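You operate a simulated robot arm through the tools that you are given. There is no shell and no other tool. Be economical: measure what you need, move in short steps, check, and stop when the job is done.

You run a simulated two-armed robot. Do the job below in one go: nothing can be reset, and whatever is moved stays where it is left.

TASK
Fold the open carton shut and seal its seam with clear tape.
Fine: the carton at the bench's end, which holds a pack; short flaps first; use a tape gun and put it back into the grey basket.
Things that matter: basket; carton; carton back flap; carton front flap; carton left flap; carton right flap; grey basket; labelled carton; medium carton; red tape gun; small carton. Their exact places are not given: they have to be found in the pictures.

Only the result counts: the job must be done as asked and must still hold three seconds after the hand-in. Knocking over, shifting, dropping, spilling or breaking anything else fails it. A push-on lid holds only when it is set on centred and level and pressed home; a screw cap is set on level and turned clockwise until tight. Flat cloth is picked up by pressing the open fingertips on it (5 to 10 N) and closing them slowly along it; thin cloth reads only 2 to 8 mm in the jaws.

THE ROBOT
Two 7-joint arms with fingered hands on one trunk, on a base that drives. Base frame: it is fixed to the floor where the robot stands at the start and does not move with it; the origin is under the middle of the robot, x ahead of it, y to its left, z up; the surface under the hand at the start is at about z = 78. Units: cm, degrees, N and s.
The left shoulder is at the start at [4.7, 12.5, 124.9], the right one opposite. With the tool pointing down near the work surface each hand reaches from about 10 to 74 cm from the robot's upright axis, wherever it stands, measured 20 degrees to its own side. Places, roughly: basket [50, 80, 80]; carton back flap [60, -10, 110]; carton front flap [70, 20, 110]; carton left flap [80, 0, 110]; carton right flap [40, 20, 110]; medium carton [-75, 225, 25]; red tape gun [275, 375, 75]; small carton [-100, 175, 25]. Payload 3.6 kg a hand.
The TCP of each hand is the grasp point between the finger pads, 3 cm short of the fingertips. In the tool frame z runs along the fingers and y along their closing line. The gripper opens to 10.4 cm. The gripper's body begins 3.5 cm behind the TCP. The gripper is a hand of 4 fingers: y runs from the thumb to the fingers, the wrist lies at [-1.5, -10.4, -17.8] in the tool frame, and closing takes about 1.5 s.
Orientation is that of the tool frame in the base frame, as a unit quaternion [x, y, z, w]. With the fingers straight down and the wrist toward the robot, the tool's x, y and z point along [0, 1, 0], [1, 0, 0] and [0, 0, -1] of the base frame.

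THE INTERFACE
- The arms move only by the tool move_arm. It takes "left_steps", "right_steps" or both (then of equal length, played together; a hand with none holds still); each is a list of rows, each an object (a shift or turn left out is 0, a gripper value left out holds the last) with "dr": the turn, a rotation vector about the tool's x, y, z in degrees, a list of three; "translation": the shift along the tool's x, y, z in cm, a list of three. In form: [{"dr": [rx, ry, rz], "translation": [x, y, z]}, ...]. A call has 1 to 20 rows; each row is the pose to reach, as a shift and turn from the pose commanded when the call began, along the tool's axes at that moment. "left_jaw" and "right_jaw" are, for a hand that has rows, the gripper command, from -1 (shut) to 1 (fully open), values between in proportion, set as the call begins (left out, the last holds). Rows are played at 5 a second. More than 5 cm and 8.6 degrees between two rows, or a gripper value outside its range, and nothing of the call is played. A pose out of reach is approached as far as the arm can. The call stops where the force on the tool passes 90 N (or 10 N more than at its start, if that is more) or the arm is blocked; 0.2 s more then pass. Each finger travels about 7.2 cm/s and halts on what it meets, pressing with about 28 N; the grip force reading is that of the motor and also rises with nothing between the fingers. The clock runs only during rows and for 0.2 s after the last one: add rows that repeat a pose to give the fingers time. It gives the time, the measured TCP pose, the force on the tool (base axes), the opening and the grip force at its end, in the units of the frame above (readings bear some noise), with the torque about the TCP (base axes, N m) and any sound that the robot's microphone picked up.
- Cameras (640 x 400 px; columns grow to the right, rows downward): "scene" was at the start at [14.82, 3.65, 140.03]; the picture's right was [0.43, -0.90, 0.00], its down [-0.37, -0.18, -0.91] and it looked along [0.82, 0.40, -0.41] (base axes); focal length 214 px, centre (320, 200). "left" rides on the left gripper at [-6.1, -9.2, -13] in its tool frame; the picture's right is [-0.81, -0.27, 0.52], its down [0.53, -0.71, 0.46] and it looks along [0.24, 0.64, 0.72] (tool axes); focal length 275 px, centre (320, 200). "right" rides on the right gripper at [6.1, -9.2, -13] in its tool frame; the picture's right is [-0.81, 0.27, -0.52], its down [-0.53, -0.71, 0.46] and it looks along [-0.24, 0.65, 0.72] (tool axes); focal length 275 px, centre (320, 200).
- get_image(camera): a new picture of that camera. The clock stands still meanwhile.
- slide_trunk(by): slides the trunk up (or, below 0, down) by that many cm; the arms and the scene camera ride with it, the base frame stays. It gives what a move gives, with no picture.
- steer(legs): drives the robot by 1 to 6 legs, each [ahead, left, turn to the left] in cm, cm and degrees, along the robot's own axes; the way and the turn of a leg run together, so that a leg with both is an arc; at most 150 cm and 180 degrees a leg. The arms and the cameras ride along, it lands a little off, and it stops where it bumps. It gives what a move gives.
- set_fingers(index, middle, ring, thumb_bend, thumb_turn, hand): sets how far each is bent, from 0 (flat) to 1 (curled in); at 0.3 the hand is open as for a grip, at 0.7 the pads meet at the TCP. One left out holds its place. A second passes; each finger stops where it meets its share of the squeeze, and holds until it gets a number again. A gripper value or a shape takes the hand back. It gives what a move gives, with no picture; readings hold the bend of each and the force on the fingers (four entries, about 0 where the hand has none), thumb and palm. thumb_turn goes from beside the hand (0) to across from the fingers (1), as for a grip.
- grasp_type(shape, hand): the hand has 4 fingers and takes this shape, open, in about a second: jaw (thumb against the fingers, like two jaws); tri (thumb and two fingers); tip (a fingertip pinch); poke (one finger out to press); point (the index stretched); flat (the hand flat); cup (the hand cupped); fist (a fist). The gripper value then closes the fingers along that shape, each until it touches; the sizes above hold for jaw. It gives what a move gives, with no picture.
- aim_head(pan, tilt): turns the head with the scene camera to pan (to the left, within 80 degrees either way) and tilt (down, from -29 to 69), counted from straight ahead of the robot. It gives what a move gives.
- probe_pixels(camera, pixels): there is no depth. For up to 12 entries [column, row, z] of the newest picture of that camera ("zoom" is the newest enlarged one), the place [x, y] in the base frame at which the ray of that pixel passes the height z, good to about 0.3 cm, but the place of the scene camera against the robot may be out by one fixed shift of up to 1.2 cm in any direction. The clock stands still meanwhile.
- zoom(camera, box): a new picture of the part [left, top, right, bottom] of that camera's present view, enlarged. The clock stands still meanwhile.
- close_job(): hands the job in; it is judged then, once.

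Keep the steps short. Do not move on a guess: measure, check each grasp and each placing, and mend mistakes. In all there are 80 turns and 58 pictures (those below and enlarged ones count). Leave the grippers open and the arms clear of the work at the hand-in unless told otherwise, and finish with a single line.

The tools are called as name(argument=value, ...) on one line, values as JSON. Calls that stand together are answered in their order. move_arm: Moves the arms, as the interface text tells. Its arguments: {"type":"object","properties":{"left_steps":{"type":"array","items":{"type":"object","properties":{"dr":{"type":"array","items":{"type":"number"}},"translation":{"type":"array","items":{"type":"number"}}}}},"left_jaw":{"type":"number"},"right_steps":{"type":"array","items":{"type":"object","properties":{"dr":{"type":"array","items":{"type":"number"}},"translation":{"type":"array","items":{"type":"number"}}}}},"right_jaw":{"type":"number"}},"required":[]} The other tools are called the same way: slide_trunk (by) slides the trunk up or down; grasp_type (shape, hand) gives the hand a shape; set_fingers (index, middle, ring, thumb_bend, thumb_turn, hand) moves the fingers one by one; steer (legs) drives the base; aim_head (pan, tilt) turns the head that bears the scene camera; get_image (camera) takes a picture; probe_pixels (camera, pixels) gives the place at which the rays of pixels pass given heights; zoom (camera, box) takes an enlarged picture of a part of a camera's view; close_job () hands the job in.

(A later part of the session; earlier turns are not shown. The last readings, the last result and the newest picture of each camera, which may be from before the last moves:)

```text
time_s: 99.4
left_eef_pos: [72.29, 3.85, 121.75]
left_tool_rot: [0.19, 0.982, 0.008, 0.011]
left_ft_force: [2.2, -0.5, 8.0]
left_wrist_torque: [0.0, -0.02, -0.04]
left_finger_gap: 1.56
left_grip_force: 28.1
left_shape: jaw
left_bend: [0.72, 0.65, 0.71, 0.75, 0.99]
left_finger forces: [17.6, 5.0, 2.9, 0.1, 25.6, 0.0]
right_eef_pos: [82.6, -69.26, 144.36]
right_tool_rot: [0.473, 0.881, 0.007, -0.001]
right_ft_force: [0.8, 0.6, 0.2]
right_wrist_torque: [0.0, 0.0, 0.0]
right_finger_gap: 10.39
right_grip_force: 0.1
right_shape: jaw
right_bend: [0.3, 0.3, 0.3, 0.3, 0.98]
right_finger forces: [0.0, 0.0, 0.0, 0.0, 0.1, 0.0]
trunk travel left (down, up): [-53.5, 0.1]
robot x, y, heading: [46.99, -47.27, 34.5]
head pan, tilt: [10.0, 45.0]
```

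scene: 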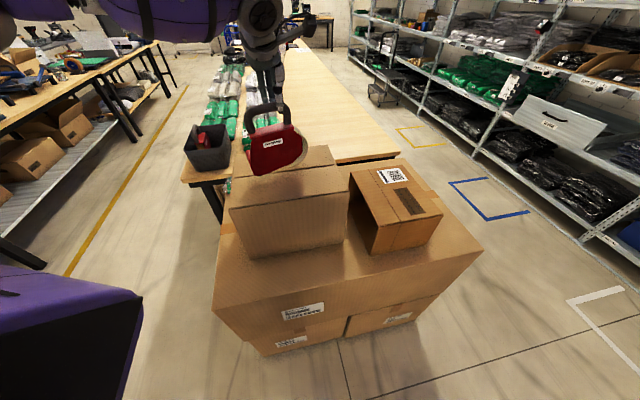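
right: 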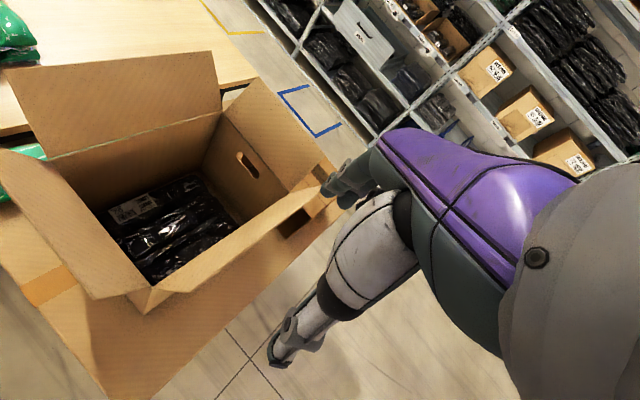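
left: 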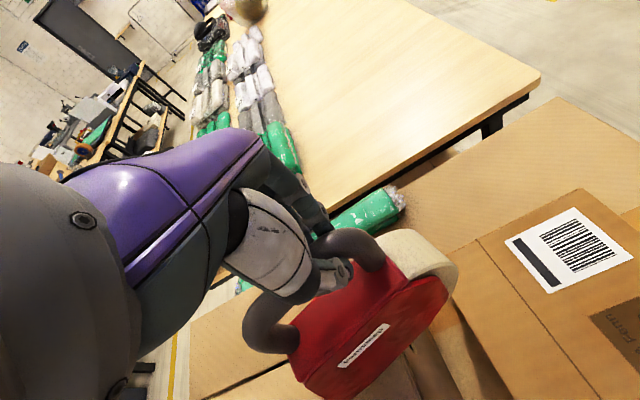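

Contact reads about 10 N at z 121.75. Holding that height, I nudge out over the far edge and then draw the gun along the whole seam past the near edge.

move_arm(left_steps=[{"translation": [-2, 0, 0.1]}, {"translation": [-4, 0, 0.1]}, {"translation": [-2, 0, 0.2]}, {"translation": [0, 0, 0.2]}, {"translation": [2, 0, 0.2]}, {"translation": [4, 0, 0.2]}, {"translation": [6, 0, 0.2]}, {"translation": [8, 0, 0.2]}, {"translation": [10, 0, 0.2]}, {"translation": [12, 0, 0.2]}, {"translation": [14, 0, 0.2]}, {"translation": [16, 0, 0.2]}, {"translation": [18, 0, 0.2]}, {"translation": [20, 0, 0.2]}, {"translation": [22, 0, 0.2]}, {"translation": [24, 0, 0.2]}, {"translation": [26, 0, 0.2]}, {"translation": [26, 0, 0.2]}])

get_image(camera="left")

```text
time_s: 103.2
left_eef_pos: [47.9, 13.76, 120.71]
left_tool_rot: [0.19, 0.982, 0.005, 0.009]
left_ft_force: [-0.2, 0.5, -3.7]
left_wrist_torque: [0.02, -0.02, -0.02]
left_finger_gap: 1.33
left_grip_force: 28.2
left_shape: jaw
left_bend: [0.73, 0.73, 0.71, 0.81, 1.0]
left_finger forces: [4.4, 0.0, 1.2, 0.0, 0.0, 0.1]
right_eef_pos: [82.67, -69.1, 144.29]
right_tool_rot: [0.474, 0.881, 0.005, -0.001]
right_ft_force: [0.6, 1.0, 0.5]
right_wrist_torque: [0.01, 0.01, 0.0]
right_finger_gap: 10.37
right_grip_force: 0.0
right_shape: jaw
right_bend: [0.3, 0.3, 0.3, 0.3, 0.98]
right_finger forces: [0.1, 0.1, 0.1, 0.1, 0.0, 0.1]
trunk travel left (down, up): [-53.5, 0.1]
robot x, y, heading: [47.02, -46.74, 34.9]
head pan, tilt: [10.0, 45.0]
```

```text
8 pictures are left
```

left: 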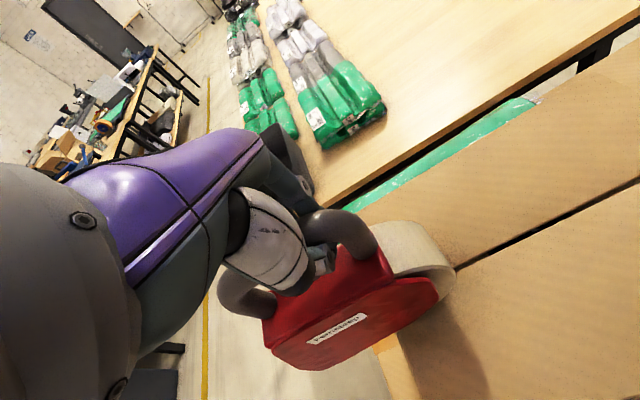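

No tape shows, and the thumb force fell to 0, so the handle shifted in the grip. I look closely before doing anything.

zoom(camera="left", box=[190, 170, 470, 390])

zoom(camera="scene", box=[60, 60, 360, 260])

```text
1.82 times, centred on (330, 280) of left
```

zoom: 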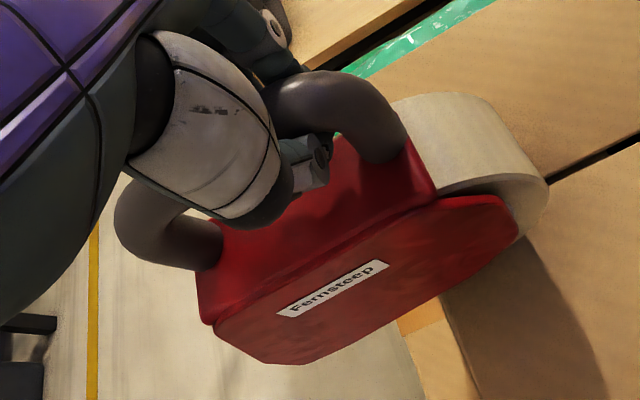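

```text
2.00 times, centred on (210, 160) of scene
```

zoom: 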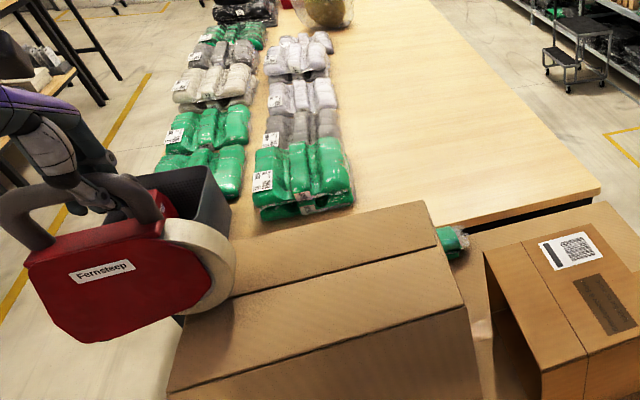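

The handle has only moved up in the hand: the bar is now deep in the grip and hooked, with the gun upright. I carry it back over the carton's middle and lower it so that it stands, then regrip.

move_arm(left_steps=[{"translation": [0, 0, -1.5]}, {"translation": [-3.5, 0, -1.5]}, {"translation": [-7, 0, -1.5]}, {"translation": [-10.5, 0, -1.5]}, {"translation": [-14, 0, -1.5]}, {"translation": [-14, 0, 0]}, {"translation": [-14, 0, 0.8]}, {"translation": [-14, 0, 1.4]}, {"translation": [-14, 0, 1.4]}])

```text
time_s: 105.2
left_eef_pos: [61.08, 8.26, 119.75]
left_tool_rot: [0.19, 0.982, 0.006, 0.009]
left_ft_force: [0.6, -0.5, -1.8]
left_wrist_torque: [-0.01, 0.03, -0.01]
left_finger_gap: 1.27
left_grip_force: 27.8
left_shape: jaw
left_bend: [0.73, 0.73, 0.71, 0.82, 1.0]
left_finger forces: [2.0, 0.1, 0.4, 0.0, 0.1, 0.0]
right_eef_pos: [82.64, -69.13, 144.3]
right_tool_rot: [0.473, 0.881, 0.005, -0.001]
right_ft_force: [0.2, 1.0, 0.2]
right_wrist_torque: [-0.04, 0.02, 0.01]
right_finger_gap: 10.35
right_grip_force: 0.0
right_shape: jaw
right_bend: [0.3, 0.3, 0.3, 0.3, 0.98]
right_finger forces: [0.1, 0.1, 0.0, 0.0, 0.0, 0.0]
trunk travel left (down, up): [-53.5, 0.1]
robot x, y, heading: [47.12, -47.27, 35.0]
head pan, tilt: [10.0, 45.0]
```

move_arm(left_steps=[{"translation": [0, 0, 0.5]}, {"translation": [0, 0, 1.0]}, {"translation": [0, 0, 1.0]}])

```text
time_s: 106.0
left_eef_pos: [61.05, 8.26, 118.78]
left_tool_rot: [0.19, 0.982, 0.007, 0.009]
left_ft_force: [-0.3, 0.3, -0.7]
left_wrist_torque: [0.0, -0.01, 0.01]
left_finger_gap: 1.27
left_grip_force: 28.0
left_shape: jaw
left_bend: [0.73, 0.73, 0.71, 0.82, 1.0]
left_finger forces: [0.0, 0.0, 0.1, 0.1, 0.2, 0.0]
right_eef_pos: [82.65, -69.16, 144.16]
right_tool_rot: [0.473, 0.881, 0.006, -0.001]
right_ft_force: [0.5, -0.1, 0.0]
right_wrist_torque: [0.02, 0.01, 0.01]
right_finger_gap: 10.38
right_grip_force: 0.1
right_shape: jaw
right_bend: [0.3, 0.3, 0.3, 0.3, 0.98]
right_finger forces: [0.0, 0.0, 0.0, 0.0, 0.1, 0.0]
trunk travel left (down, up): [-53.5, 0.1]
robot x, y, heading: [47.04, -47.49, 34.9]
head pan, tilt: [10.0, 45.0]
```

The gun stands on the carton with no load. I open a little, rise 1.2 cm so the pads meet the bar, and close again.

move_arm(left_jaw=-0.1, left_steps=[{"translation": [0, 0, 0]}, {"translation": [0, 0, 0]}, {"translation": [0, 0, 0]}, {"translation": [0, 0, -0.6]}, {"translation": [0, 0, -1.2]}, {"translation": [0, 0, -1.2]}])

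move_arm(left_jaw=-1, left_steps=[{"translation": [0, 0, 0]}, {"translation": [0, 0, 0]}, {"translation": [0, 0, 0]}, {"translation": [0, 0, 0]}, {"translation": [0, 0, 0]}, {"translation": [0, 0, 0]}, {"translation": [0, 0, 0]}])

zoom(camera="scene", box=[90, 60, 390, 260])

```text
time_s: 107.4
left_eef_pos: [60.99, 8.31, 119.95]
left_tool_rot: [0.191, 0.982, 0.006, 0.009]
left_ft_force: [0.2, -0.8, 0.8]
left_wrist_torque: [0.01, 0.01, 0.0]
left_finger_gap: 4.66
left_grip_force: 0.0
left_shape: jaw
left_bend: [0.74, 0.47, 0.44, 0.71, 1.0]
left_finger forces: [0.0, 0.0, 0.0, 0.1, 0.1, 0.1]
right_eef_pos: [82.73, -69.29, 144.31]
right_tool_rot: [0.473, 0.881, 0.006, -0.001]
right_ft_force: [0.3, 0.3, -0.7]
right_wrist_torque: [0.0, 0.01, 0.03]
right_finger_gap: 10.39
right_grip_force: 0.0
right_shape: jaw
right_bend: [0.3, 0.3, 0.3, 0.3, 0.98]
right_finger forces: [0.0, 0.0, 0.0, 0.0, 0.0, 0.1]
trunk travel left (down, up): [-53.5, 0.1]
robot x, y, heading: [47.08, -47.6, 34.9]
head pan, tilt: [10.0, 45.0]
```

```text
time_s: 109.0
left_eef_pos: [60.89, 8.33, 119.96]
left_tool_rot: [0.189, 0.982, 0.005, 0.009]
left_ft_force: [0.2, 0.4, 0.5]
left_wrist_torque: [-0.01, -0.04, 0.01]
left_finger_gap: 0.29
left_grip_force: 27.8
left_shape: jaw
left_bend: [0.72, 0.7, 0.7, 0.76, 1.0]
left_finger forces: [6.0, 1.1, 2.9, 0.0, 6.6, 0.0]
right_eef_pos: [82.71, -69.13, 144.24]
right_tool_rot: [0.473, 0.881, 0.006, 0.0]
right_ft_force: [0.1, -0.9, 0.0]
right_wrist_torque: [-0.01, 0.0, 0.0]
right_finger_gap: 10.4
right_grip_force: 0.0
right_shape: jaw
right_bend: [0.3, 0.3, 0.3, 0.3, 0.98]
right_finger forces: [0.0, 0.0, 0.1, 0.1, 0.0, 0.1]
trunk travel left (down, up): [-53.5, 0.1]
robot x, y, heading: [46.96, -47.21, 34.9]
head pan, tilt: [10.0, 45.0]
```

```text
2.00 times, centred on (240, 160) of scene
```

zoom: 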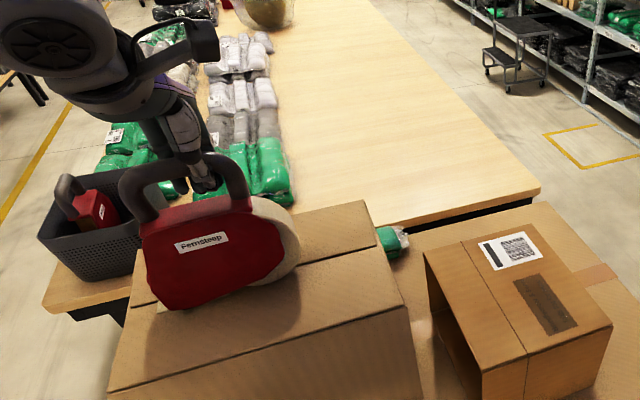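

The fingers closed under the bar (gap 0.3) rather than on it. I reopen, rise 1.4 cm more, and close on the bar.

move_arm(left_jaw=-0.1, left_steps=[{"translation": [0, 0, 0]}, {"translation": [0, 0, 0]}, {"translation": [0, 0, 0]}, {"translation": [0, 0, -0.7]}, {"translation": [0, 0, -1.4]}, {"translation": [0, 0, -1.4]}])

move_arm(left_jaw=-1, left_steps=[{"translation": [0, 0, 0]}, {"translation": [0, 0, 0]}, {"translation": [0, 0, 0]}, {"translation": [0, 0, 0]}, {"translation": [0, 0, 0]}, {"translation": [0, 0, 0]}, {"translation": [0, 0, 0]}])

```text
time_s: 110.4
left_eef_pos: [60.99, 8.39, 121.32]
left_tool_rot: [0.192, 0.981, 0.007, 0.009]
left_ft_force: [0.7, 0.2, 0.6]
left_wrist_torque: [0.01, 0.01, 0.02]
left_finger_gap: 4.63
left_grip_force: 0.1
left_shape: jaw
left_bend: [0.74, 0.47, 0.44, 0.71, 1.0]
left_finger forces: [0.1, 0.0, 0.0, 0.0, 0.0, 0.0]
right_eef_pos: [82.59, -69.11, 144.23]
right_tool_rot: [0.472, 0.882, 0.006, -0.001]
right_ft_force: [0.4, 0.1, 0.5]
right_wrist_torque: [-0.01, -0.02, 0.0]
right_finger_gap: 10.38
right_grip_force: 0.2
right_shape: jaw
right_bend: [0.3, 0.3, 0.3, 0.3, 0.98]
right_finger forces: [0.0, 0.1, 0.0, 0.0, 0.0, 0.0]
trunk travel left (down, up): [-53.5, 0.1]
robot x, y, heading: [46.84, -47.16, 34.6]
head pan, tilt: [10.0, 45.0]
```

```text
time_s: 112.0
left_eef_pos: [61.08, 8.42, 121.26]
left_tool_rot: [0.191, 0.982, 0.006, 0.01]
left_ft_force: [0.8, -0.2, -3.2]
left_wrist_torque: [0.01, 0.0, -0.03]
left_finger_gap: 1.29
left_grip_force: 28.2
left_shape: jaw
left_bend: [0.72, 0.67, 0.64, 0.76, 1.0]
left_finger forces: [13.8, 4.8, 2.5, 0.0, 21.8, 0.0]
right_eef_pos: [82.71, -69.09, 144.24]
right_tool_rot: [0.473, 0.881, 0.005, -0.001]
right_ft_force: [-0.5, 0.2, 1.3]
right_wrist_torque: [0.02, -0.02, 0.01]
right_finger_gap: 10.4
right_grip_force: 0.0
right_shape: jaw
right_bend: [0.3, 0.3, 0.3, 0.3, 0.98]
right_finger forces: [0.0, 0.0, 0.0, 0.0, 0.0, 0.0]
trunk travel left (down, up): [-53.5, 0.1]
robot x, y, heading: [47.12, -47.51, 34.8]
head pan, tilt: [10.0, 45.0]
```

A firm grip again: 1.3 cm, thumb 22 N, gun weight carried. I raise slightly, go to the far end, and lower gently to find contact.

move_arm(left_steps=[{"translation": [0, 0, -1.2]}, {"translation": [-4, -0.1, -1.2]}, {"translation": [-8, -0.2, -1.2]}, {"translation": [-12, -0.3, -1.2]}, {"translation": [-13.5, -0.3, -1.2]}, {"translation": [-13.5, -0.3, -0.6]}, {"translation": [-13.5, -0.3, 0]}, {"translation": [-13.5, -0.3, 0.4]}, {"translation": [-13.5, -0.3, 0.4]}])

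```text
time_s: 114.0
left_eef_pos: [73.48, 2.91, 121.13]
left_tool_rot: [0.19, 0.982, 0.006, 0.009]
left_ft_force: [0.3, 0.1, -2.7]
left_wrist_torque: [0.01, -0.04, -0.02]
left_finger_gap: 1.29
left_grip_force: 28.0
left_shape: jaw
left_bend: [0.72, 0.72, 0.68, 0.77, 1.0]
left_finger forces: [13.9, 4.0, 2.9, 0.1, 20.2, 0.0]
right_eef_pos: [82.66, -69.25, 144.39]
right_tool_rot: [0.473, 0.881, 0.005, -0.001]
right_ft_force: [-0.8, 0.7, 1.2]
right_wrist_torque: [0.01, 0.0, -0.01]
right_finger_gap: 10.34
right_grip_force: 0.0
right_shape: jaw
right_bend: [0.3, 0.3, 0.3, 0.3, 0.98]
right_finger forces: [0.0, 0.0, 0.1, 0.1, 0.0, 0.1]
trunk travel left (down, up): [-53.5, 0.1]
robot x, y, heading: [47.05, -47.21, 34.8]
head pan, tilt: [10.0, 45.0]
```

The gun isn't touching yet. I lower a bit more in small steps.

move_arm(left_steps=[{"translation": [0, 0, 0.4]}, {"translation": [0, 0, 0.8]}, {"translation": [0, 0, 0.8]}])

```text
time_s: 114.8
left_eef_pos: [73.38, 2.98, 120.48]
left_tool_rot: [0.19, 0.982, 0.005, 0.01]
left_ft_force: [0.0, -0.4, -3.1]
left_wrist_torque: [-0.03, 0.01, 0.0]
left_finger_gap: 1.18
left_grip_force: 28.3
left_shape: jaw
left_bend: [0.73, 0.72, 0.7, 0.8, 1.0]
left_finger forces: [7.7, 0.1, 2.3, 0.0, 17.3, 0.1]
right_eef_pos: [82.76, -69.16, 144.25]
right_tool_rot: [0.473, 0.881, 0.006, -0.001]
right_ft_force: [0.2, -0.3, -0.5]
right_wrist_torque: [0.02, -0.01, 0.02]
right_finger_gap: 10.38
right_grip_force: 0.1
right_shape: jaw
right_bend: [0.3, 0.3, 0.3, 0.3, 0.98]
right_finger forces: [0.1, 0.1, 0.1, 0.0, 0.0, 0.0]
trunk travel left (down, up): [-53.5, 0.1]
robot x, y, heading: [46.91, -47.1, 34.7]
head pan, tilt: [10.0, 45.0]
```

The bar is creeping up toward the palm. Pressing through the palm is the sturdier way to apply force, so I lower further until it presses firmly.

move_arm(left_steps=[{"translation": [0, 0, 0.5]}, {"translation": [0, 0, 1.0]}, {"translation": [0, 0, 1.5]}, {"translation": [0, 0, 2.0]}, {"translation": [0, 0, 2.0]}])

```text
time_s: 116.0
left_eef_pos: [73.46, 2.95, 118.43]
left_tool_rot: [0.19, 0.982, 0.008, 0.009]
left_ft_force: [-0.7, 0.0, 3.8]
left_wrist_torque: [0.05, -0.04, 0.01]
left_finger_gap: 1.07
left_grip_force: 27.9
left_shape: jaw
left_bend: [0.72, 0.72, 0.7, 0.81, 1.0]
left_finger forces: [0.1, 0.1, 0.0, 0.1, 0.0, 0.0]
right_eef_pos: [82.55, -69.27, 144.25]
right_tool_rot: [0.472, 0.881, 0.006, -0.001]
right_ft_force: [0.3, -0.8, -1.1]
right_wrist_torque: [-0.03, 0.02, 0.0]
right_finger_gap: 10.39
right_grip_force: 0.0
right_shape: jaw
right_bend: [0.3, 0.3, 0.3, 0.3, 0.98]
right_finger forces: [0.0, 0.0, 0.0, 0.0, 0.0, 0.0]
trunk travel left (down, up): [-53.5, 0.1]
robot x, y, heading: [46.92, -46.9, 34.5]
head pan, tilt: [10.0, 45.0]
```

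Contact now reads about 4 N down. I add a little more.

move_arm(left_steps=[{"translation": [0, 0, 0.3]}, {"translation": [0, 0, 0.5]}, {"translation": [0, 0, 0.5]}])

```text
time_s: 116.8
left_eef_pos: [73.49, 2.9, 118.29]
left_tool_rot: [0.191, 0.982, 0.009, 0.013]
left_ft_force: [1.0, 4.5, 27.9]
left_wrist_torque: [0.23, -0.26, 0.01]
left_finger_gap: 1.09
left_grip_force: 28.2
left_shape: jaw
left_bend: [0.73, 0.72, 0.7, 0.81, 1.0]
left_finger forces: [0.0, 0.0, 0.0, 0.1, 0.1, 0.0]
right_eef_pos: [82.46, -69.38, 144.25]
right_tool_rot: [0.473, 0.881, 0.007, 0.0]
right_ft_force: [-0.2, 0.4, -0.3]
right_wrist_torque: [0.0, 0.04, -0.02]
right_finger_gap: 10.4
right_grip_force: 0.2
right_shape: jaw
right_bend: [0.3, 0.3, 0.3, 0.3, 0.98]
right_finger forces: [0.0, 0.0, 0.0, 0.1, 0.0, 0.0]
trunk travel left (down, up): [-53.5, 0.1]
robot x, y, heading: [47.17, -47.13, 34.9]
head pan, tilt: [10.0, 45.0]
```

That gives 28 N, firm. I ease up 0.25 cm and draw the first part of the stroke toward the robot-side end.

move_arm(left_steps=[{"translation": [0, 0, -0.25]}, {"translation": [1.5, 0, -0.25]}, {"translation": [3, 0, -0.25]}, {"translation": [4.5, 0, -0.25]}, {"translation": [6, 0, -0.25]}, {"translation": [7.5, 0, -0.25]}, {"translation": [9, 0, -0.25]}])

get_image(camera="left")

```text
time_s: 118.4
left_eef_pos: [64.99, 6.1, 118.19]
left_tool_rot: [0.19, 0.982, 0.008, 0.009]
left_ft_force: [7.0, -2.8, 21.9]
left_wrist_torque: [-0.03, -0.38, -0.06]
left_finger_gap: 1.12
left_grip_force: 28.3
left_shape: jaw
left_bend: [0.73, 0.72, 0.7, 0.81, 1.0]
left_finger forces: [0.1, 0.0, 2.9, 0.0, 0.0, 0.0]
right_eef_pos: [82.63, -69.42, 144.27]
right_tool_rot: [0.473, 0.881, 0.007, -0.003]
right_ft_force: [-0.1, 0.2, 0.6]
right_wrist_torque: [-0.04, -0.01, 0.02]
right_finger_gap: 10.39
right_grip_force: 0.1
right_shape: jaw
right_bend: [0.3, 0.3, 0.3, 0.3, 0.98]
right_finger forces: [0.0, 0.1, 0.0, 0.1, 0.0, 0.1]
trunk travel left (down, up): [-53.5, 0.1]
robot x, y, heading: [47.01, -47.24, 35.0]
head pan, tilt: [10.0, 45.0]
```

```text
4 pictures are left
```

left: 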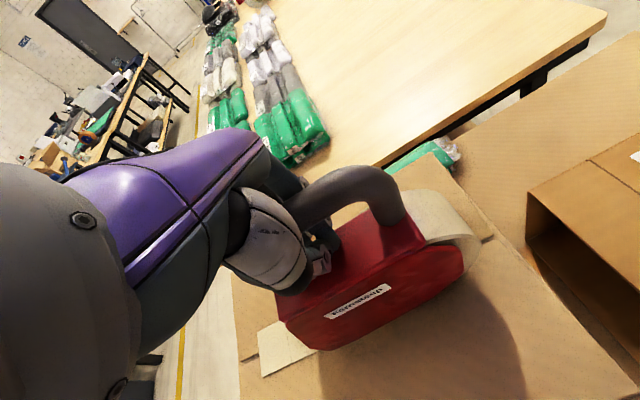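

A pale tape strip now shows at (285,350), on the tail side of the gun, so the tape leaves at the handle-side end. I continue the stroke to the near edge under the same pressure.

move_arm(left_steps=[{"translation": [1.5, 0, 0]}, {"translation": [3, 0, 0]}, {"translation": [4.5, 0, 0]}, {"translation": [6, 0, 0]}, {"translation": [7.5, 0, 0]}, {"translation": [9, 0, 0]}, {"translation": [10.5, 0, 0]}, {"translation": [12, 0, 0]}, {"translation": [13.5, 0, 0]}, {"translation": [15, 0, 0]}, {"translation": [16.5, 0, 0]}, {"translation": [16.5, 0, 0]}])

zoom(camera="scene", box=[60, 60, 360, 260])

```text
time_s: 121.0
left_eef_pos: [50.51, 12.25, 119.06]
left_tool_rot: [0.193, 0.981, 0.021, 0.019]
left_ft_force: [14.9, 3.5, 66.3]
left_wrist_torque: [0.0, -1.09, 0.07]
left_finger_gap: 1.3
left_grip_force: 28.1
left_shape: jaw
left_bend: [0.75, 0.72, 0.7, 0.81, 1.0]
left_finger forces: [85.6, 0.0, 3.9, 0.0, 0.1, 0.0]
right_eef_pos: [82.76, -69.8, 144.15]
right_tool_rot: [0.474, 0.88, 0.007, -0.003]
right_ft_force: [0.0, -0.2, 0.3]
right_wrist_torque: [-0.01, 0.01, 0.02]
right_finger_gap: 10.37
right_grip_force: 0.1
right_shape: jaw
right_bend: [0.3, 0.3, 0.3, 0.3, 0.98]
right_finger forces: [0.0, 0.1, 0.0, 0.1, 0.1, 0.0]
trunk travel left (down, up): [-53.5, 0.1]
robot x, y, heading: [46.74, -47.32, 34.9]
head pan, tilt: [10.0, 45.0]
```

```text
2.00 times, centred on (210, 160) of scene
```

zoom: 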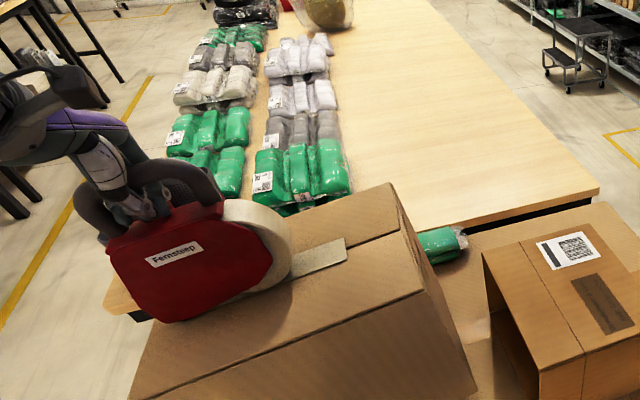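

The strip covers the seam from about 6 cm inside the far edge up to the near end, and pressure rose to 66 N at the end. I relieve it, go back to the middle and stand the gun, to regrip for the missing far part.

move_arm(left_steps=[{"translation": [0, 0, -1]}, {"translation": [0, 0, -2.5]}, {"translation": [0, 0, -3.5]}, {"translation": [-4, 0, -3.5]}, {"translation": [-8, 0, -3.5]}, {"translation": [-12, 0, -3.5]}, {"translation": [-12, 0, -2]}, {"translation": [-12, 0, -1]}, {"translation": [-12, 0, -0.2]}, {"translation": [-12, 0, -0.2]}])

```text
time_s: 123.2
left_eef_pos: [60.93, 8.02, 118.27]
left_tool_rot: [0.19, 0.982, 0.008, 0.01]
left_ft_force: [1.8, 1.2, 10.3]
left_wrist_torque: [0.06, -0.13, -0.01]
left_finger_gap: 1.05
left_grip_force: 27.9
left_shape: jaw
left_bend: [0.73, 0.72, 0.7, 0.81, 1.0]
left_finger forces: [0.0, 0.1, 0.0, 0.0, 0.0, 0.0]
right_eef_pos: [82.65, -69.29, 144.24]
right_tool_rot: [0.473, 0.881, 0.006, -0.001]
right_ft_force: [0.3, -0.4, 0.9]
right_wrist_torque: [0.02, 0.01, 0.0]
right_finger_gap: 10.37
right_grip_force: 0.0
right_shape: jaw
right_bend: [0.3, 0.3, 0.3, 0.3, 0.98]
right_finger forces: [0.0, 0.1, 0.1, 0.1, 0.0, 0.0]
trunk travel left (down, up): [-53.5, 0.1]
robot x, y, heading: [47.1, -47.33, 34.6]
head pan, tilt: [10.0, 45.0]
```

The gun stands on the carton. I open, rise to the bar's own height (z 122.2) and close.

move_arm(left_jaw=-0.1, left_steps=[{"translation": [0, 0, -0.4]}, {"translation": [0, 0, -0.4]}, {"translation": [0, 0, -0.4]}, {"translation": [0, 0, -1.2]}, {"translation": [0, 0, -2.1]}, {"translation": [0, 0, -3]}, {"translation": [0, 0, -3.8]}, {"translation": [0, 0, -3.8]}])

move_arm(left_jaw=-1, left_steps=[{"translation": [0, 0, 0]}, {"translation": [0, 0, 0]}, {"translation": [0, 0, 0]}, {"translation": [0, 0, 0]}, {"translation": [0, 0, 0]}, {"translation": [0, 0, 0]}, {"translation": [0, 0, 0]}])

```text
time_s: 125.0
left_eef_pos: [60.97, 8.02, 121.96]
left_tool_rot: [0.19, 0.982, 0.006, 0.009]
left_ft_force: [0.1, 0.7, -0.1]
left_wrist_torque: [-0.01, 0.01, -0.01]
left_finger_gap: 4.68
left_grip_force: 0.0
left_shape: jaw
left_bend: [0.74, 0.47, 0.44, 0.71, 1.0]
left_finger forces: [0.0, 0.0, 0.0, 0.0, 0.1, 0.0]
right_eef_pos: [82.59, -69.21, 144.19]
right_tool_rot: [0.472, 0.881, 0.006, -0.001]
right_ft_force: [-0.3, -1.1, -0.3]
right_wrist_torque: [-0.01, -0.03, -0.03]
right_finger_gap: 10.36
right_grip_force: 0.1
right_shape: jaw
right_bend: [0.3, 0.3, 0.3, 0.3, 0.98]
right_finger forces: [0.0, 0.0, 0.1, 0.0, 0.0, 0.0]
trunk travel left (down, up): [-53.5, 0.1]
robot x, y, heading: [47.09, -47.51, 34.7]
head pan, tilt: [10.0, 45.0]
```

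```text
time_s: 126.6
left_eef_pos: [60.9, 8.11, 121.98]
left_tool_rot: [0.19, 0.982, 0.005, 0.008]
left_ft_force: [-0.6, -1.4, 0.6]
left_wrist_torque: [-0.02, 0.01, 0.02]
left_finger_gap: 1.37
left_grip_force: 28.0
left_shape: jaw
left_bend: [0.72, 0.64, 0.64, 0.75, 1.0]
left_finger forces: [14.3, 6.2, 3.0, 0.1, 23.8, 0.1]
right_eef_pos: [82.62, -69.09, 144.35]
right_tool_rot: [0.473, 0.881, 0.005, -0.002]
right_ft_force: [0.0, -0.3, 0.5]
right_wrist_torque: [-0.01, -0.02, -0.02]
right_finger_gap: 10.37
right_grip_force: 0.1
right_shape: jaw
right_bend: [0.3, 0.3, 0.3, 0.3, 0.98]
right_finger forces: [0.0, 0.0, 0.1, 0.1, 0.0, 0.1]
trunk travel left (down, up): [-53.5, 0.1]
robot x, y, heading: [46.92, -47.57, 34.6]
head pan, tilt: [10.0, 45.0]
```

Good grip again (1.4 cm, thumb 24 N). I use the last pictures to measure where the tape strip began and ended.

probe_pixels(camera="left", pixels=[[263, 376, 104], [258, 333, 104], [312, 352, 104], [490, 237, 104], [238, 360, 104]])

probe_pixels(camera="zoom", pixels=[[345, 250, 104], [343, 238, 104], [347, 262, 104], [403, 230, 104], [292, 270, 104], [135, 320, 104]])

```text
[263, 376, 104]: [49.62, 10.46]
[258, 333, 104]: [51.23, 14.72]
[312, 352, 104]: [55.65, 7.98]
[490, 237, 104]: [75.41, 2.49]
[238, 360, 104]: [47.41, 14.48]
```

```text
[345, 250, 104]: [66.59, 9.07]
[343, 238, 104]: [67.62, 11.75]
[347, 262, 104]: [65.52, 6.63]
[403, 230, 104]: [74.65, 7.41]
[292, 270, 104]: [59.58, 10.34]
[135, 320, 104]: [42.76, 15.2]
```

The far 6–7 cm of the seam still lacks tape. With the firm pinch I lift, carry the gun past the far edge, come down lightly and draw it inward.

move_arm(left_steps=[{"translation": [0, 0, -1.3]}, {"translation": [-4.4, 0, -1.5]}, {"translation": [-8.8, 0, -1.5]}, {"translation": [-13.2, 0, -1.5]}, {"translation": [-17.6, 0, -1.5]}, {"translation": [-22, 0, -1.5]}, {"translation": [-22, 0, -0.5]}, {"translation": [-22, 0, 0.2]}, {"translation": [-22, 0, 0.4]}, {"translation": [-22, 0, 0.4]}])

```text
time_s: 128.8
left_eef_pos: [81.25, -0.04, 121.81]
left_tool_rot: [0.19, 0.982, 0.006, 0.009]
left_ft_force: [2.1, 0.5, -1.2]
left_wrist_torque: [0.02, 0.03, 0.0]
left_finger_gap: 1.41
left_grip_force: 27.5
left_shape: jaw
left_bend: [0.72, 0.65, 0.67, 0.75, 1.0]
left_finger forces: [14.7, 5.7, 3.2, 0.1, 23.0, 0.0]
right_eef_pos: [82.63, -69.16, 144.28]
right_tool_rot: [0.474, 0.881, 0.006, -0.001]
right_ft_force: [0.0, -0.2, 0.7]
right_wrist_torque: [-0.03, 0.02, 0.02]
right_finger_gap: 10.36
right_grip_force: 0.0
right_shape: jaw
right_bend: [0.3, 0.3, 0.3, 0.3, 0.98]
right_finger forces: [0.0, 0.0, 0.0, 0.1, 0.1, 0.1]
trunk travel left (down, up): [-53.5, 0.1]
robot x, y, heading: [46.94, -47.19, 34.7]
head pan, tilt: [10.0, 45.0]
```

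Light contact begins. I press slightly more and draw the gun inward 14 cm.

move_arm(left_steps=[{"translation": [0, 0, 0.3]}, {"translation": [1.5, 0, 0.4]}, {"translation": [3, 0, 0.4]}, {"translation": [4.5, 0, 0.4]}, {"translation": [6, 0, 0.4]}, {"translation": [6, 0, 0.4]}])

move_arm(left_steps=[{"translation": [1.5, 0, 0.2]}, {"translation": [3, 0, 0.3]}, {"translation": [4.5, 0, 0.3]}, {"translation": [6, 0, 0.3]}, {"translation": [7.5, 0, 0.3]}, {"translation": [9, 0, 0.3]}, {"translation": [9, 0, 0.3]}])

```text
time_s: 130.2
left_eef_pos: [75.83, 1.97, 121.43]
left_tool_rot: [0.19, 0.982, 0.006, 0.009]
left_ft_force: [1.9, -0.1, 3.5]
left_wrist_torque: [-0.05, -0.01, -0.01]
left_finger_gap: 1.44
left_grip_force: 28.2
left_shape: jaw
left_bend: [0.72, 0.65, 0.71, 0.76, 1.0]
left_finger forces: [14.8, 5.2, 2.5, 0.0, 22.1, 0.0]
right_eef_pos: [82.75, -69.31, 144.3]
right_tool_rot: [0.473, 0.881, 0.006, -0.001]
right_ft_force: [-0.7, -0.2, -0.1]
right_wrist_torque: [0.02, -0.03, -0.01]
right_finger_gap: 10.36
right_grip_force: 0.1
right_shape: jaw
right_bend: [0.3, 0.3, 0.3, 0.3, 0.98]
right_finger forces: [0.1, 0.0, 0.0, 0.0, 0.1, 0.1]
trunk travel left (down, up): [-53.5, 0.1]
robot x, y, heading: [46.82, -47.4, 34.8]
head pan, tilt: [10.0, 45.0]
```

```text
time_s: 131.8
left_eef_pos: [67.45, 5.43, 120.84]
left_tool_rot: [0.19, 0.982, 0.005, 0.009]
left_ft_force: [0.3, 0.1, -3.4]
left_wrist_torque: [-0.02, 0.04, -0.03]
left_finger_gap: 1.26
left_grip_force: 27.9
left_shape: jaw
left_bend: [0.73, 0.73, 0.7, 0.8, 1.0]
left_finger forces: [7.9, 0.1, 1.6, 0.0, 16.1, 0.0]
right_eef_pos: [82.68, -69.19, 144.31]
right_tool_rot: [0.473, 0.881, 0.005, -0.001]
right_ft_force: [0.3, 0.1, 0.1]
right_wrist_torque: [0.01, -0.01, -0.02]
right_finger_gap: 10.4
right_grip_force: 0.0
right_shape: jaw
right_bend: [0.3, 0.3, 0.3, 0.3, 0.98]
right_finger forces: [0.1, 0.0, 0.0, 0.1, 0.0, 0.0]
trunk travel left (down, up): [-53.5, 0.1]
robot x, y, heading: [47.22, -47.14, 35.0]
head pan, tilt: [10.0, 45.0]
```

The bar crept up in the grip again, but contact was made along the far part. I lift the gun away toward the robot-side and check the seam.

move_arm(left_steps=[{"translation": [0, 0, -3]}, {"translation": [0, 0, -6]}, {"translation": [2, -3, -9]}, {"translation": [4, -6, -12]}, {"translation": [6, -10, -13]}, {"translation": [8, -14, -13]}, {"translation": [10, -17, -13]}, {"translation": [12, -20, -13]}])

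zoom(camera="scene", box=[100, 130, 320, 280])

```text
time_s: 133.6
left_eef_pos: [48.17, -9.0, 133.31]
left_tool_rot: [0.19, 0.982, 0.006, 0.01]
left_ft_force: [-0.1, -1.0, -2.8]
left_wrist_torque: [0.0, -0.03, 0.0]
left_finger_gap: 1.26
left_grip_force: 27.7
left_shape: jaw
left_bend: [0.73, 0.73, 0.7, 0.81, 1.0]
left_finger forces: [6.7, 0.1, 1.7, 0.0, 15.3, 0.0]
right_eef_pos: [82.51, -69.21, 144.41]
right_tool_rot: [0.473, 0.881, 0.006, -0.001]
right_ft_force: [-0.3, 0.9, -0.3]
right_wrist_torque: [0.04, -0.01, -0.02]
right_finger_gap: 10.36
right_grip_force: 0.1
right_shape: jaw
right_bend: [0.3, 0.3, 0.3, 0.3, 0.98]
right_finger forces: [0.0, 0.0, 0.1, 0.1, 0.1, 0.0]
trunk travel left (down, up): [-53.5, 0.1]
robot x, y, heading: [46.92, -47.83, 34.6]
head pan, tilt: [10.0, 45.0]
```

```text
2.67 times, centred on (210, 205) of scene
```

zoom: 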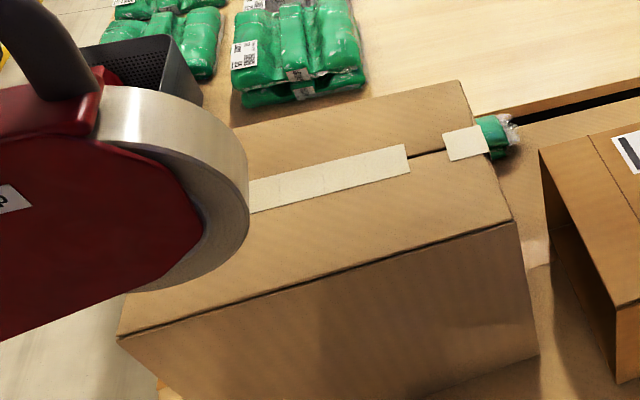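

The far edge patch is laid, and the long strip covers the rest. Only a 3–4 cm gap remains near the far end, so tape leaves about 4 cm behind the hand. I go back to s≈+0.8 and press through the palm to bridge the gap.

move_arm(left_steps=[{"translation": [-2.8, 2.6, 0]}, {"translation": [-5.6, 5.2, 0]}, {"translation": [-8.4, 7.8, 0]}, {"translation": [-11.2, 10.4, 1]}, {"translation": [-14, 13, 2]}, {"translation": [-16.8, 15.6, 4]}, {"translation": [-19.6, 18.2, 6]}, {"translation": [-22.2, 20.7, 9]}, {"translation": [-22.2, 20.7, 11.5]}, {"translation": [-22.2, 20.7, 13.5]}, {"translation": [-22.2, 20.7, 14.4]}, {"translation": [-22.2, 20.7, 14.4]}])

```text
time_s: 136.2
left_eef_pos: [77.23, 2.26, 119.65]
left_tool_rot: [0.191, 0.982, 0.005, 0.011]
left_ft_force: [1.2, 0.0, -1.0]
left_wrist_torque: [-0.03, 0.02, -0.01]
left_finger_gap: 1.24
left_grip_force: 27.9
left_shape: jaw
left_bend: [0.73, 0.73, 0.7, 0.81, 1.0]
left_finger forces: [5.4, 0.1, 0.8, 0.1, 0.1, 0.0]
right_eef_pos: [82.64, -69.32, 144.27]
right_tool_rot: [0.473, 0.881, 0.006, -0.001]
right_ft_force: [-0.9, -0.1, 0.3]
right_wrist_torque: [0.01, 0.04, -0.01]
right_finger_gap: 10.39
right_grip_force: 0.0
right_shape: jaw
right_bend: [0.3, 0.3, 0.3, 0.3, 0.98]
right_finger forces: [0.0, 0.1, 0.0, 0.0, 0.0, 0.1]
trunk travel left (down, up): [-53.5, 0.1]
robot x, y, heading: [46.95, -47.38, 34.8]
head pan, tilt: [10.0, 45.0]
```

move_arm(left_steps=[{"translation": [0.3, -0.5, 0.5]}, {"translation": [0.5, -0.5, 0.9]}, {"translation": [0.5, -0.5, 1.3]}, {"translation": [0.5, -0.5, 1.3]}])

```text
time_s: 137.2
left_eef_pos: [76.54, 1.99, 118.2]
left_tool_rot: [0.189, 0.982, 0.006, 0.009]
left_ft_force: [0.3, 1.0, 0.0]
left_wrist_torque: [0.01, 0.03, 0.0]
left_finger_gap: 1.16
left_grip_force: 28.4
left_shape: jaw
left_bend: [0.73, 0.73, 0.7, 0.81, 1.0]
left_finger forces: [0.3, 0.0, 0.0, 0.0, 0.0, 0.1]
right_eef_pos: [82.7, -69.33, 144.28]
right_tool_rot: [0.472, 0.881, 0.006, -0.001]
right_ft_force: [0.2, 0.4, 0.2]
right_wrist_torque: [-0.03, -0.01, 0.02]
right_finger_gap: 10.39
right_grip_force: 0.1
right_shape: jaw
right_bend: [0.3, 0.3, 0.3, 0.3, 0.98]
right_finger forces: [0.1, 0.1, 0.0, 0.0, 0.0, 0.1]
trunk travel left (down, up): [-53.5, 0.1]
robot x, y, heading: [47.12, -47.5, 34.8]
head pan, tilt: [10.0, 45.0]
```

The gun stands freely here. I press 0.5 cm more and drag 7 cm inward.

move_arm(left_steps=[{"translation": [0, 0, 0.3]}, {"translation": [0, 0, 0.5]}, {"translation": [1, 0, 0.5]}, {"translation": [2, 0, 0.5]}, {"translation": [3, 0, 0.45]}, {"translation": [4, 0, 0.4]}, {"translation": [5, 0, 0.35]}, {"translation": [6, 0, 0.35]}, {"translation": [7, 0, 0.35]}])

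```text
time_s: 139.2
left_eef_pos: [70.29, 4.31, 118.02]
left_tool_rot: [0.191, 0.981, 0.009, 0.011]
left_ft_force: [7.7, -1.8, 26.6]
left_wrist_torque: [-0.02, -0.41, -0.09]
left_finger_gap: 1.21
left_grip_force: 27.9
left_shape: jaw
left_bend: [0.73, 0.73, 0.71, 0.82, 1.0]
left_finger forces: [44.7, 0.0, 4.0, 0.0, 0.1, 0.1]
right_eef_pos: [82.63, -69.45, 144.3]
right_tool_rot: [0.472, 0.881, 0.007, -0.001]
right_ft_force: [0.1, 1.0, 0.8]
right_wrist_torque: [-0.01, 0.0, 0.0]
right_finger_gap: 10.42
right_grip_force: 0.1
right_shape: jaw
right_bend: [0.3, 0.3, 0.3, 0.3, 0.98]
right_finger forces: [0.0, 0.0, 0.1, 0.1, 0.0, 0.0]
trunk travel left (down, up): [-53.5, 0.1]
robot x, y, heading: [46.94, -47.73, 34.7]
head pan, tilt: [10.0, 45.0]
```

Steady 27 N through the gap. Now I ease off, centre the hand in the arch, open, rise to bar height and regrip.

move_arm(left_jaw=-0.1, left_steps=[{"translation": [-0.3, 0, -0.5]}, {"translation": [-0.8, 0, -0.5]}, {"translation": [-0.8, 0, -0.5]}, {"translation": [-0.8, 0, -1.5]}, {"translation": [-0.8, 0, -2.5]}, {"translation": [-0.8, 0, -3.5]}, {"translation": [-0.8, 0, -4.1]}, {"translation": [-0.8, 0, -4.1]}])

move_arm(left_jaw=-1, left_steps=[{"translation": [0, 0, 0]}, {"translation": [0, 0, 0]}, {"translation": [0, 0, 0]}, {"translation": [0, 0, 0]}, {"translation": [0, 0, 0]}, {"translation": [0, 0, 0]}, {"translation": [0, 0, 0]}])

```text
time_s: 141.0
left_eef_pos: [70.68, 4.29, 122.08]
left_tool_rot: [0.189, 0.982, 0.005, 0.009]
left_ft_force: [-0.1, 0.3, 0.0]
left_wrist_torque: [0.01, -0.01, -0.02]
left_finger_gap: 4.67
left_grip_force: 0.0
left_shape: jaw
left_bend: [0.74, 0.47, 0.44, 0.71, 1.0]
left_finger forces: [0.1, 0.1, 0.0, 0.0, 0.0, 0.0]
right_eef_pos: [82.77, -69.25, 144.38]
right_tool_rot: [0.471, 0.882, 0.005, -0.001]
right_ft_force: [-0.1, 0.2, 0.4]
right_wrist_torque: [0.0, 0.0, 0.02]
right_finger_gap: 10.39
right_grip_force: 0.1
right_shape: jaw
right_bend: [0.3, 0.3, 0.3, 0.3, 0.98]
right_finger forces: [0.1, 0.0, 0.1, 0.0, 0.0, 0.1]
trunk travel left (down, up): [-53.5, 0.1]
robot x, y, heading: [46.9, -47.19, 34.5]
head pan, tilt: [10.0, 45.0]
```

```text
time_s: 142.6
left_eef_pos: [70.79, 4.35, 121.97]
left_tool_rot: [0.19, 0.982, 0.005, 0.009]
left_ft_force: [-0.6, 0.7, 0.0]
left_wrist_torque: [-0.01, 0.08, 0.02]
left_finger_gap: 1.43
left_grip_force: 27.8
left_shape: jaw
left_bend: [0.72, 0.64, 0.65, 0.74, 1.0]
left_finger forces: [15.7, 6.6, 3.0, 0.0, 25.0, 0.0]
right_eef_pos: [82.67, -69.25, 144.25]
right_tool_rot: [0.472, 0.882, 0.005, -0.001]
right_ft_force: [-0.3, -0.4, 0.1]
right_wrist_torque: [-0.01, -0.01, 0.0]
right_finger_gap: 10.4
right_grip_force: 0.0
right_shape: jaw
right_bend: [0.3, 0.3, 0.3, 0.3, 0.98]
right_finger forces: [0.1, 0.1, 0.0, 0.0, 0.0, 0.0]
trunk travel left (down, up): [-53.5, 0.1]
robot x, y, heading: [47.01, -46.92, 34.7]
head pan, tilt: [10.0, 45.0]
```

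The grip matches the original (1.43 cm, thumb 25 N). I lift, retract and drive back to the basket spot.

move_arm(left_steps=[{"translation": [0, 0, -4]}, {"translation": [0, 0, -8]}, {"translation": [0, 0, -12]}, {"translation": [0.3, -2, -15]}, {"translation": [0.7, -5, -17]}, {"translation": [1.1, -8, -18]}, {"translation": [1.4, -9.5, -18]}])

steer(legs=[[0, 0, -34.7], [-44, 0, 0], [0, 75, 0], [0, 0, 20]])

aim_head(pan=0, tilt=45)

get_image(camera="scene")

```text
time_s: 144.2
left_eef_pos: [65.52, -4.24, 140.03]
left_tool_rot: [0.19, 0.982, 0.007, 0.009]
left_ft_force: [-0.2, -0.4, -3.7]
left_wrist_torque: [0.02, 0.04, -0.01]
left_finger_gap: 1.44
left_grip_force: 27.5
left_shape: jaw
left_bend: [0.72, 0.64, 0.66, 0.74, 1.0]
left_finger forces: [15.8, 6.5, 2.8, 0.0, 25.1, 0.0]
right_eef_pos: [82.71, -69.2, 144.27]
right_tool_rot: [0.473, 0.881, 0.005, -0.001]
right_ft_force: [-0.8, -0.3, 0.1]
right_wrist_torque: [-0.02, 0.05, 0.03]
right_finger_gap: 10.4
right_grip_force: 0.0
right_shape: jaw
right_bend: [0.3, 0.3, 0.3, 0.3, 0.98]
right_finger forces: [0.0, 0.0, 0.0, 0.0, 0.1, 0.0]
trunk travel left (down, up): [-53.5, 0.1]
robot x, y, heading: [47.08, -47.32, 34.8]
head pan, tilt: [10.0, 45.0]
```

```text
time_s: 151.8
left_eef_pos: [42.52, 11.14, 139.92]
left_tool_rot: [0.472, 0.882, 0.001, 0.01]
left_ft_force: [1.0, 0.8, -3.5]
left_wrist_torque: [-0.01, 0.07, -0.03]
left_finger_gap: 1.47
left_grip_force: 27.9
left_shape: jaw
left_bend: [0.72, 0.64, 0.67, 0.75, 1.0]
left_finger forces: [16.2, 6.2, 3.1, 0.1, 25.5, 0.0]
right_eef_pos: [20.18, -52.26, 144.33]
right_tool_rot: [0.711, 0.703, 0.004, 0.0]
right_ft_force: [0.8, 1.6, 0.5]
right_wrist_torque: [0.0, 0.05, -0.03]
right_finger_gap: 10.37
right_grip_force: 0.0
right_shape: jaw
right_bend: [0.3, 0.3, 0.3, 0.3, 0.98]
right_finger forces: [0.0, 0.0, 0.0, 0.1, 0.0, 0.0]
trunk travel left (down, up): [-53.5, 0.1]
robot x, y, heading: [2.59, -14.53, 0.3]
head pan, tilt: [10.0, 45.0]
stopped in leg 3: the robot was blocked; the commanded pose is now the measured one
```

```text
time_s: 152.5
left_eef_pos: [42.44, 10.69, 139.98]
left_tool_rot: [0.471, 0.882, 0.004, 0.01]
left_ft_force: [-0.6, 0.0, -3.2]
left_wrist_torque: [0.06, 0.02, 0.0]
left_finger_gap: 1.47
left_grip_force: 27.8
left_shape: jaw
left_bend: [0.72, 0.64, 0.67, 0.75, 1.0]
left_finger forces: [16.1, 6.3, 3.2, 0.0, 25.3, 0.0]
right_eef_pos: [19.9, -52.7, 144.29]
right_tool_rot: [0.712, 0.703, 0.006, 0.0]
right_ft_force: [0.3, 0.1, 0.2]
right_wrist_torque: [-0.04, -0.03, -0.01]
right_finger_gap: 10.4
right_grip_force: 0.2
right_shape: jaw
right_bend: [0.3, 0.3, 0.3, 0.3, 0.98]
right_finger forces: [0.0, 0.0, 0.1, 0.0, 0.0, 0.0]
trunk travel left (down, up): [-53.5, 0.1]
robot x, y, heading: [2.34, -14.39, 0.5]
head pan, tilt: [0.0, 45.0]
```

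```text
1 pictures are left
```

scene: 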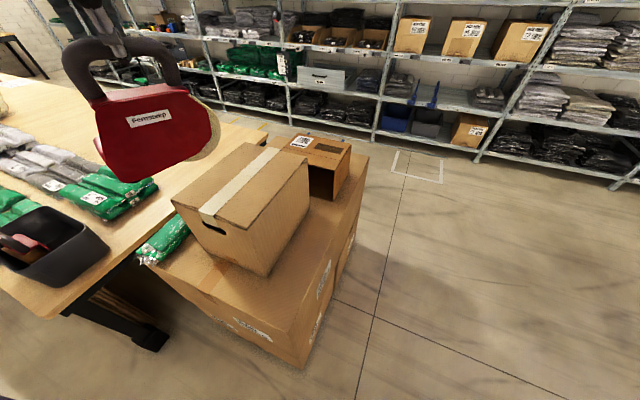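

The tape now runs across the whole seam. The base bumped lightly at the big carton's corner, so I back away first and then go on around to the basket spot.

steer(legs=[[-8, 0, 0], [0, 43, 0], [8, 0, 0], [0, 0, 20]])

slide_trunk(by=-6)

probe_pixels(camera="scene", pixels=[[172, 199, 104], [305, 158, 104], [242, 229, 104], [245, 142, 104], [310, 337, 79], [306, 368, 40]])

```text
time_s: 159.1
left_eef_pos: [31.09, 65.32, 140.04]
left_tool_rot: [0.311, 0.95, 0.005, 0.009]
left_ft_force: [0.3, 1.4, -3.3]
left_wrist_torque: [0.01, 0.04, -0.04]
left_finger_gap: 1.46
left_grip_force: 28.0
left_shape: jaw
left_bend: [0.72, 0.64, 0.68, 0.75, 1.0]
left_finger forces: [15.8, 6.2, 3.2, 0.1, 25.0, 0.1]
right_eef_pos: [31.63, -1.85, 144.24]
right_tool_rot: [0.579, 0.816, 0.006, 0.0]
right_ft_force: [-0.3, 0.7, -0.3]
right_wrist_torque: [0.02, -0.01, -0.02]
right_finger_gap: 10.39
right_grip_force: 0.2
right_shape: jaw
right_bend: [0.3, 0.3, 0.3, 0.3, 0.98]
right_finger forces: [0.0, 0.0, 0.0, 0.0, 0.0, 0.1]
trunk travel left (down, up): [-53.5, 0.1]
robot x, y, heading: [2.49, 28.05, 20.3]
head pan, tilt: [0.0, 45.0]
```

```text
time_s: 160.1
left_eef_pos: [31.08, 65.37, 133.95]
left_tool_rot: [0.311, 0.95, 0.005, 0.01]
left_ft_force: [-0.6, -0.4, -3.5]
left_wrist_torque: [0.03, 0.0, 0.0]
left_finger_gap: 1.45
left_grip_force: 28.0
left_shape: jaw
left_bend: [0.72, 0.64, 0.68, 0.75, 1.0]
left_finger forces: [15.8, 6.1, 3.1, 0.0, 24.8, 0.0]
right_eef_pos: [31.63, -1.86, 138.4]
right_tool_rot: [0.579, 0.815, 0.006, 0.001]
right_ft_force: [0.2, 0.0, -0.2]
right_wrist_torque: [0.02, 0.01, -0.01]
right_finger_gap: 10.39
right_grip_force: 0.1
right_shape: jaw
right_bend: [0.3, 0.3, 0.3, 0.3, 0.98]
right_finger forces: [0.1, 0.0, 0.0, 0.0, 0.0, 0.0]
trunk travel left (down, up): [-47.5, 6.1]
robot x, y, heading: [2.5, 28.2, 20.3]
head pan, tilt: [0.0, 45.0]
```

```text
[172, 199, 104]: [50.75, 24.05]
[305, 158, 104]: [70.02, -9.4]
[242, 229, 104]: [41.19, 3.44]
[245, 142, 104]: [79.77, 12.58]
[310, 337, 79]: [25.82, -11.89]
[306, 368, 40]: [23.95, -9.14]
```

The carton corners are where they were. I carry the gun back over the basket to the pose where I lifted it, turning it back by 73°.

move_arm(left_steps=[{"translation": [-1.4, 1.7, 0], "dr": [0, 0, 7.3]}, {"translation": [-2.8, 3.3, 0], "dr": [0, 0, 14.6]}, {"translation": [-4.2, 5, 0], "dr": [0, 0, 21.9]}, {"translation": [-5.6, 6.6, 1], "dr": [0, 0, 29.2]}, {"translation": [-7, 8.3, 3], "dr": [0, 0, 36.5]}, {"translation": [-8.4, 10, 5], "dr": [0, 0, 43.7]}, {"translation": [-9.8, 11.6, 7], "dr": [0, 0, 51]}, {"translation": [-11.2, 13.3, 9], "dr": [0, 0, 58.3]}, {"translation": [-12.6, 15, 11], "dr": [0, 0, 65.6]}, {"translation": [-14, 16.6, 13.5], "dr": [0, 0, 72.9]}, {"translation": [-14, 16.6, 13.5], "dr": [0, 0, 72.9]}])

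```text
time_s: 162.5
left_eef_pos: [52.55, 70.5, 120.9]
left_tool_rot: [0.815, 0.58, 0.01, 0.005]
left_ft_force: [0.0, 0.5, -3.6]
left_wrist_torque: [0.04, 0.03, -0.02]
left_finger_gap: 1.45
left_grip_force: 27.6
left_shape: jaw
left_bend: [0.72, 0.64, 0.68, 0.75, 1.0]
left_finger forces: [15.8, 6.0, 3.1, 0.0, 24.5, 0.0]
right_eef_pos: [31.57, -1.96, 138.35]
right_tool_rot: [0.578, 0.816, 0.006, -0.001]
right_ft_force: [-0.6, 0.2, -0.5]
right_wrist_torque: [0.02, -0.01, 0.01]
right_finger_gap: 10.4
right_grip_force: 0.1
right_shape: jaw
right_bend: [0.3, 0.3, 0.3, 0.3, 0.98]
right_finger forces: [0.1, 0.0, 0.1, 0.0, 0.0, 0.1]
trunk travel left (down, up): [-47.5, 6.1]
robot x, y, heading: [2.49, 27.71, 20.4]
head pan, tilt: [0.0, 45.0]
```

This is the same pose as at lift-out. I use the last picture, the same left-camera crop as then, to compare how the gun sits over the basket.

zoom(camera="left", box=[200, 200, 560, 400])

```text
1.78 times, centred on (380, 300) of left
```

zoom: 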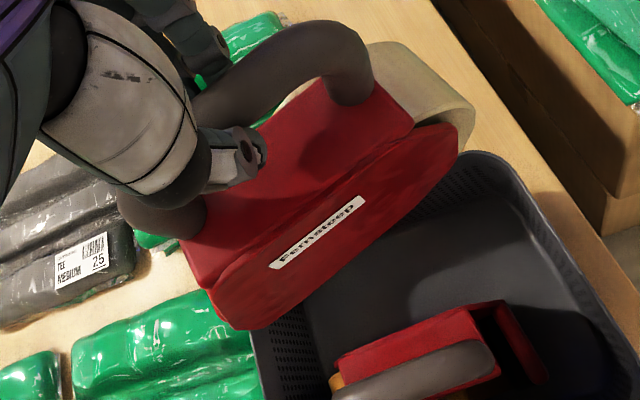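

Compared with then, the gun sits about 2.6 cm further toward the near end in the hand, so I offset the hand by that much and lower into the basket, watching the force.

move_arm(left_steps=[{"translation": [1.3, -0.4, 1]}, {"translation": [2.5, -0.9, 3]}, {"translation": [2.5, -0.9, 6.5]}, {"translation": [2.5, -0.9, 10]}, {"translation": [2.5, -0.9, 13]}, {"translation": [2.5, -0.9, 16]}, {"translation": [2.5, -0.9, 18]}, {"translation": [2.5, -0.9, 18]}])

```text
time_s: 164.3
left_eef_pos: [52.96, 73.37, 102.89]
left_tool_rot: [0.815, 0.579, 0.009, 0.004]
left_ft_force: [0.1, 0.7, -2.5]
left_wrist_torque: [0.02, 0.03, -0.03]
left_finger_gap: 1.46
left_grip_force: 28.1
left_shape: jaw
left_bend: [0.72, 0.64, 0.68, 0.75, 1.0]
left_finger forces: [15.7, 5.9, 3.2, 0.1, 24.4, 0.0]
right_eef_pos: [31.74, -1.86, 138.27]
right_tool_rot: [0.578, 0.816, 0.006, -0.001]
right_ft_force: [-0.5, -0.4, 0.2]
right_wrist_torque: [-0.01, 0.01, 0.02]
right_finger_gap: 10.39
right_grip_force: 0.0
right_shape: jaw
right_bend: [0.3, 0.3, 0.3, 0.3, 0.98]
right_finger forces: [0.1, 0.0, 0.0, 0.0, 0.0, 0.0]
trunk travel left (down, up): [-47.5, 6.1]
robot x, y, heading: [2.54, 28.06, 20.7]
head pan, tilt: [0.0, 45.0]
```

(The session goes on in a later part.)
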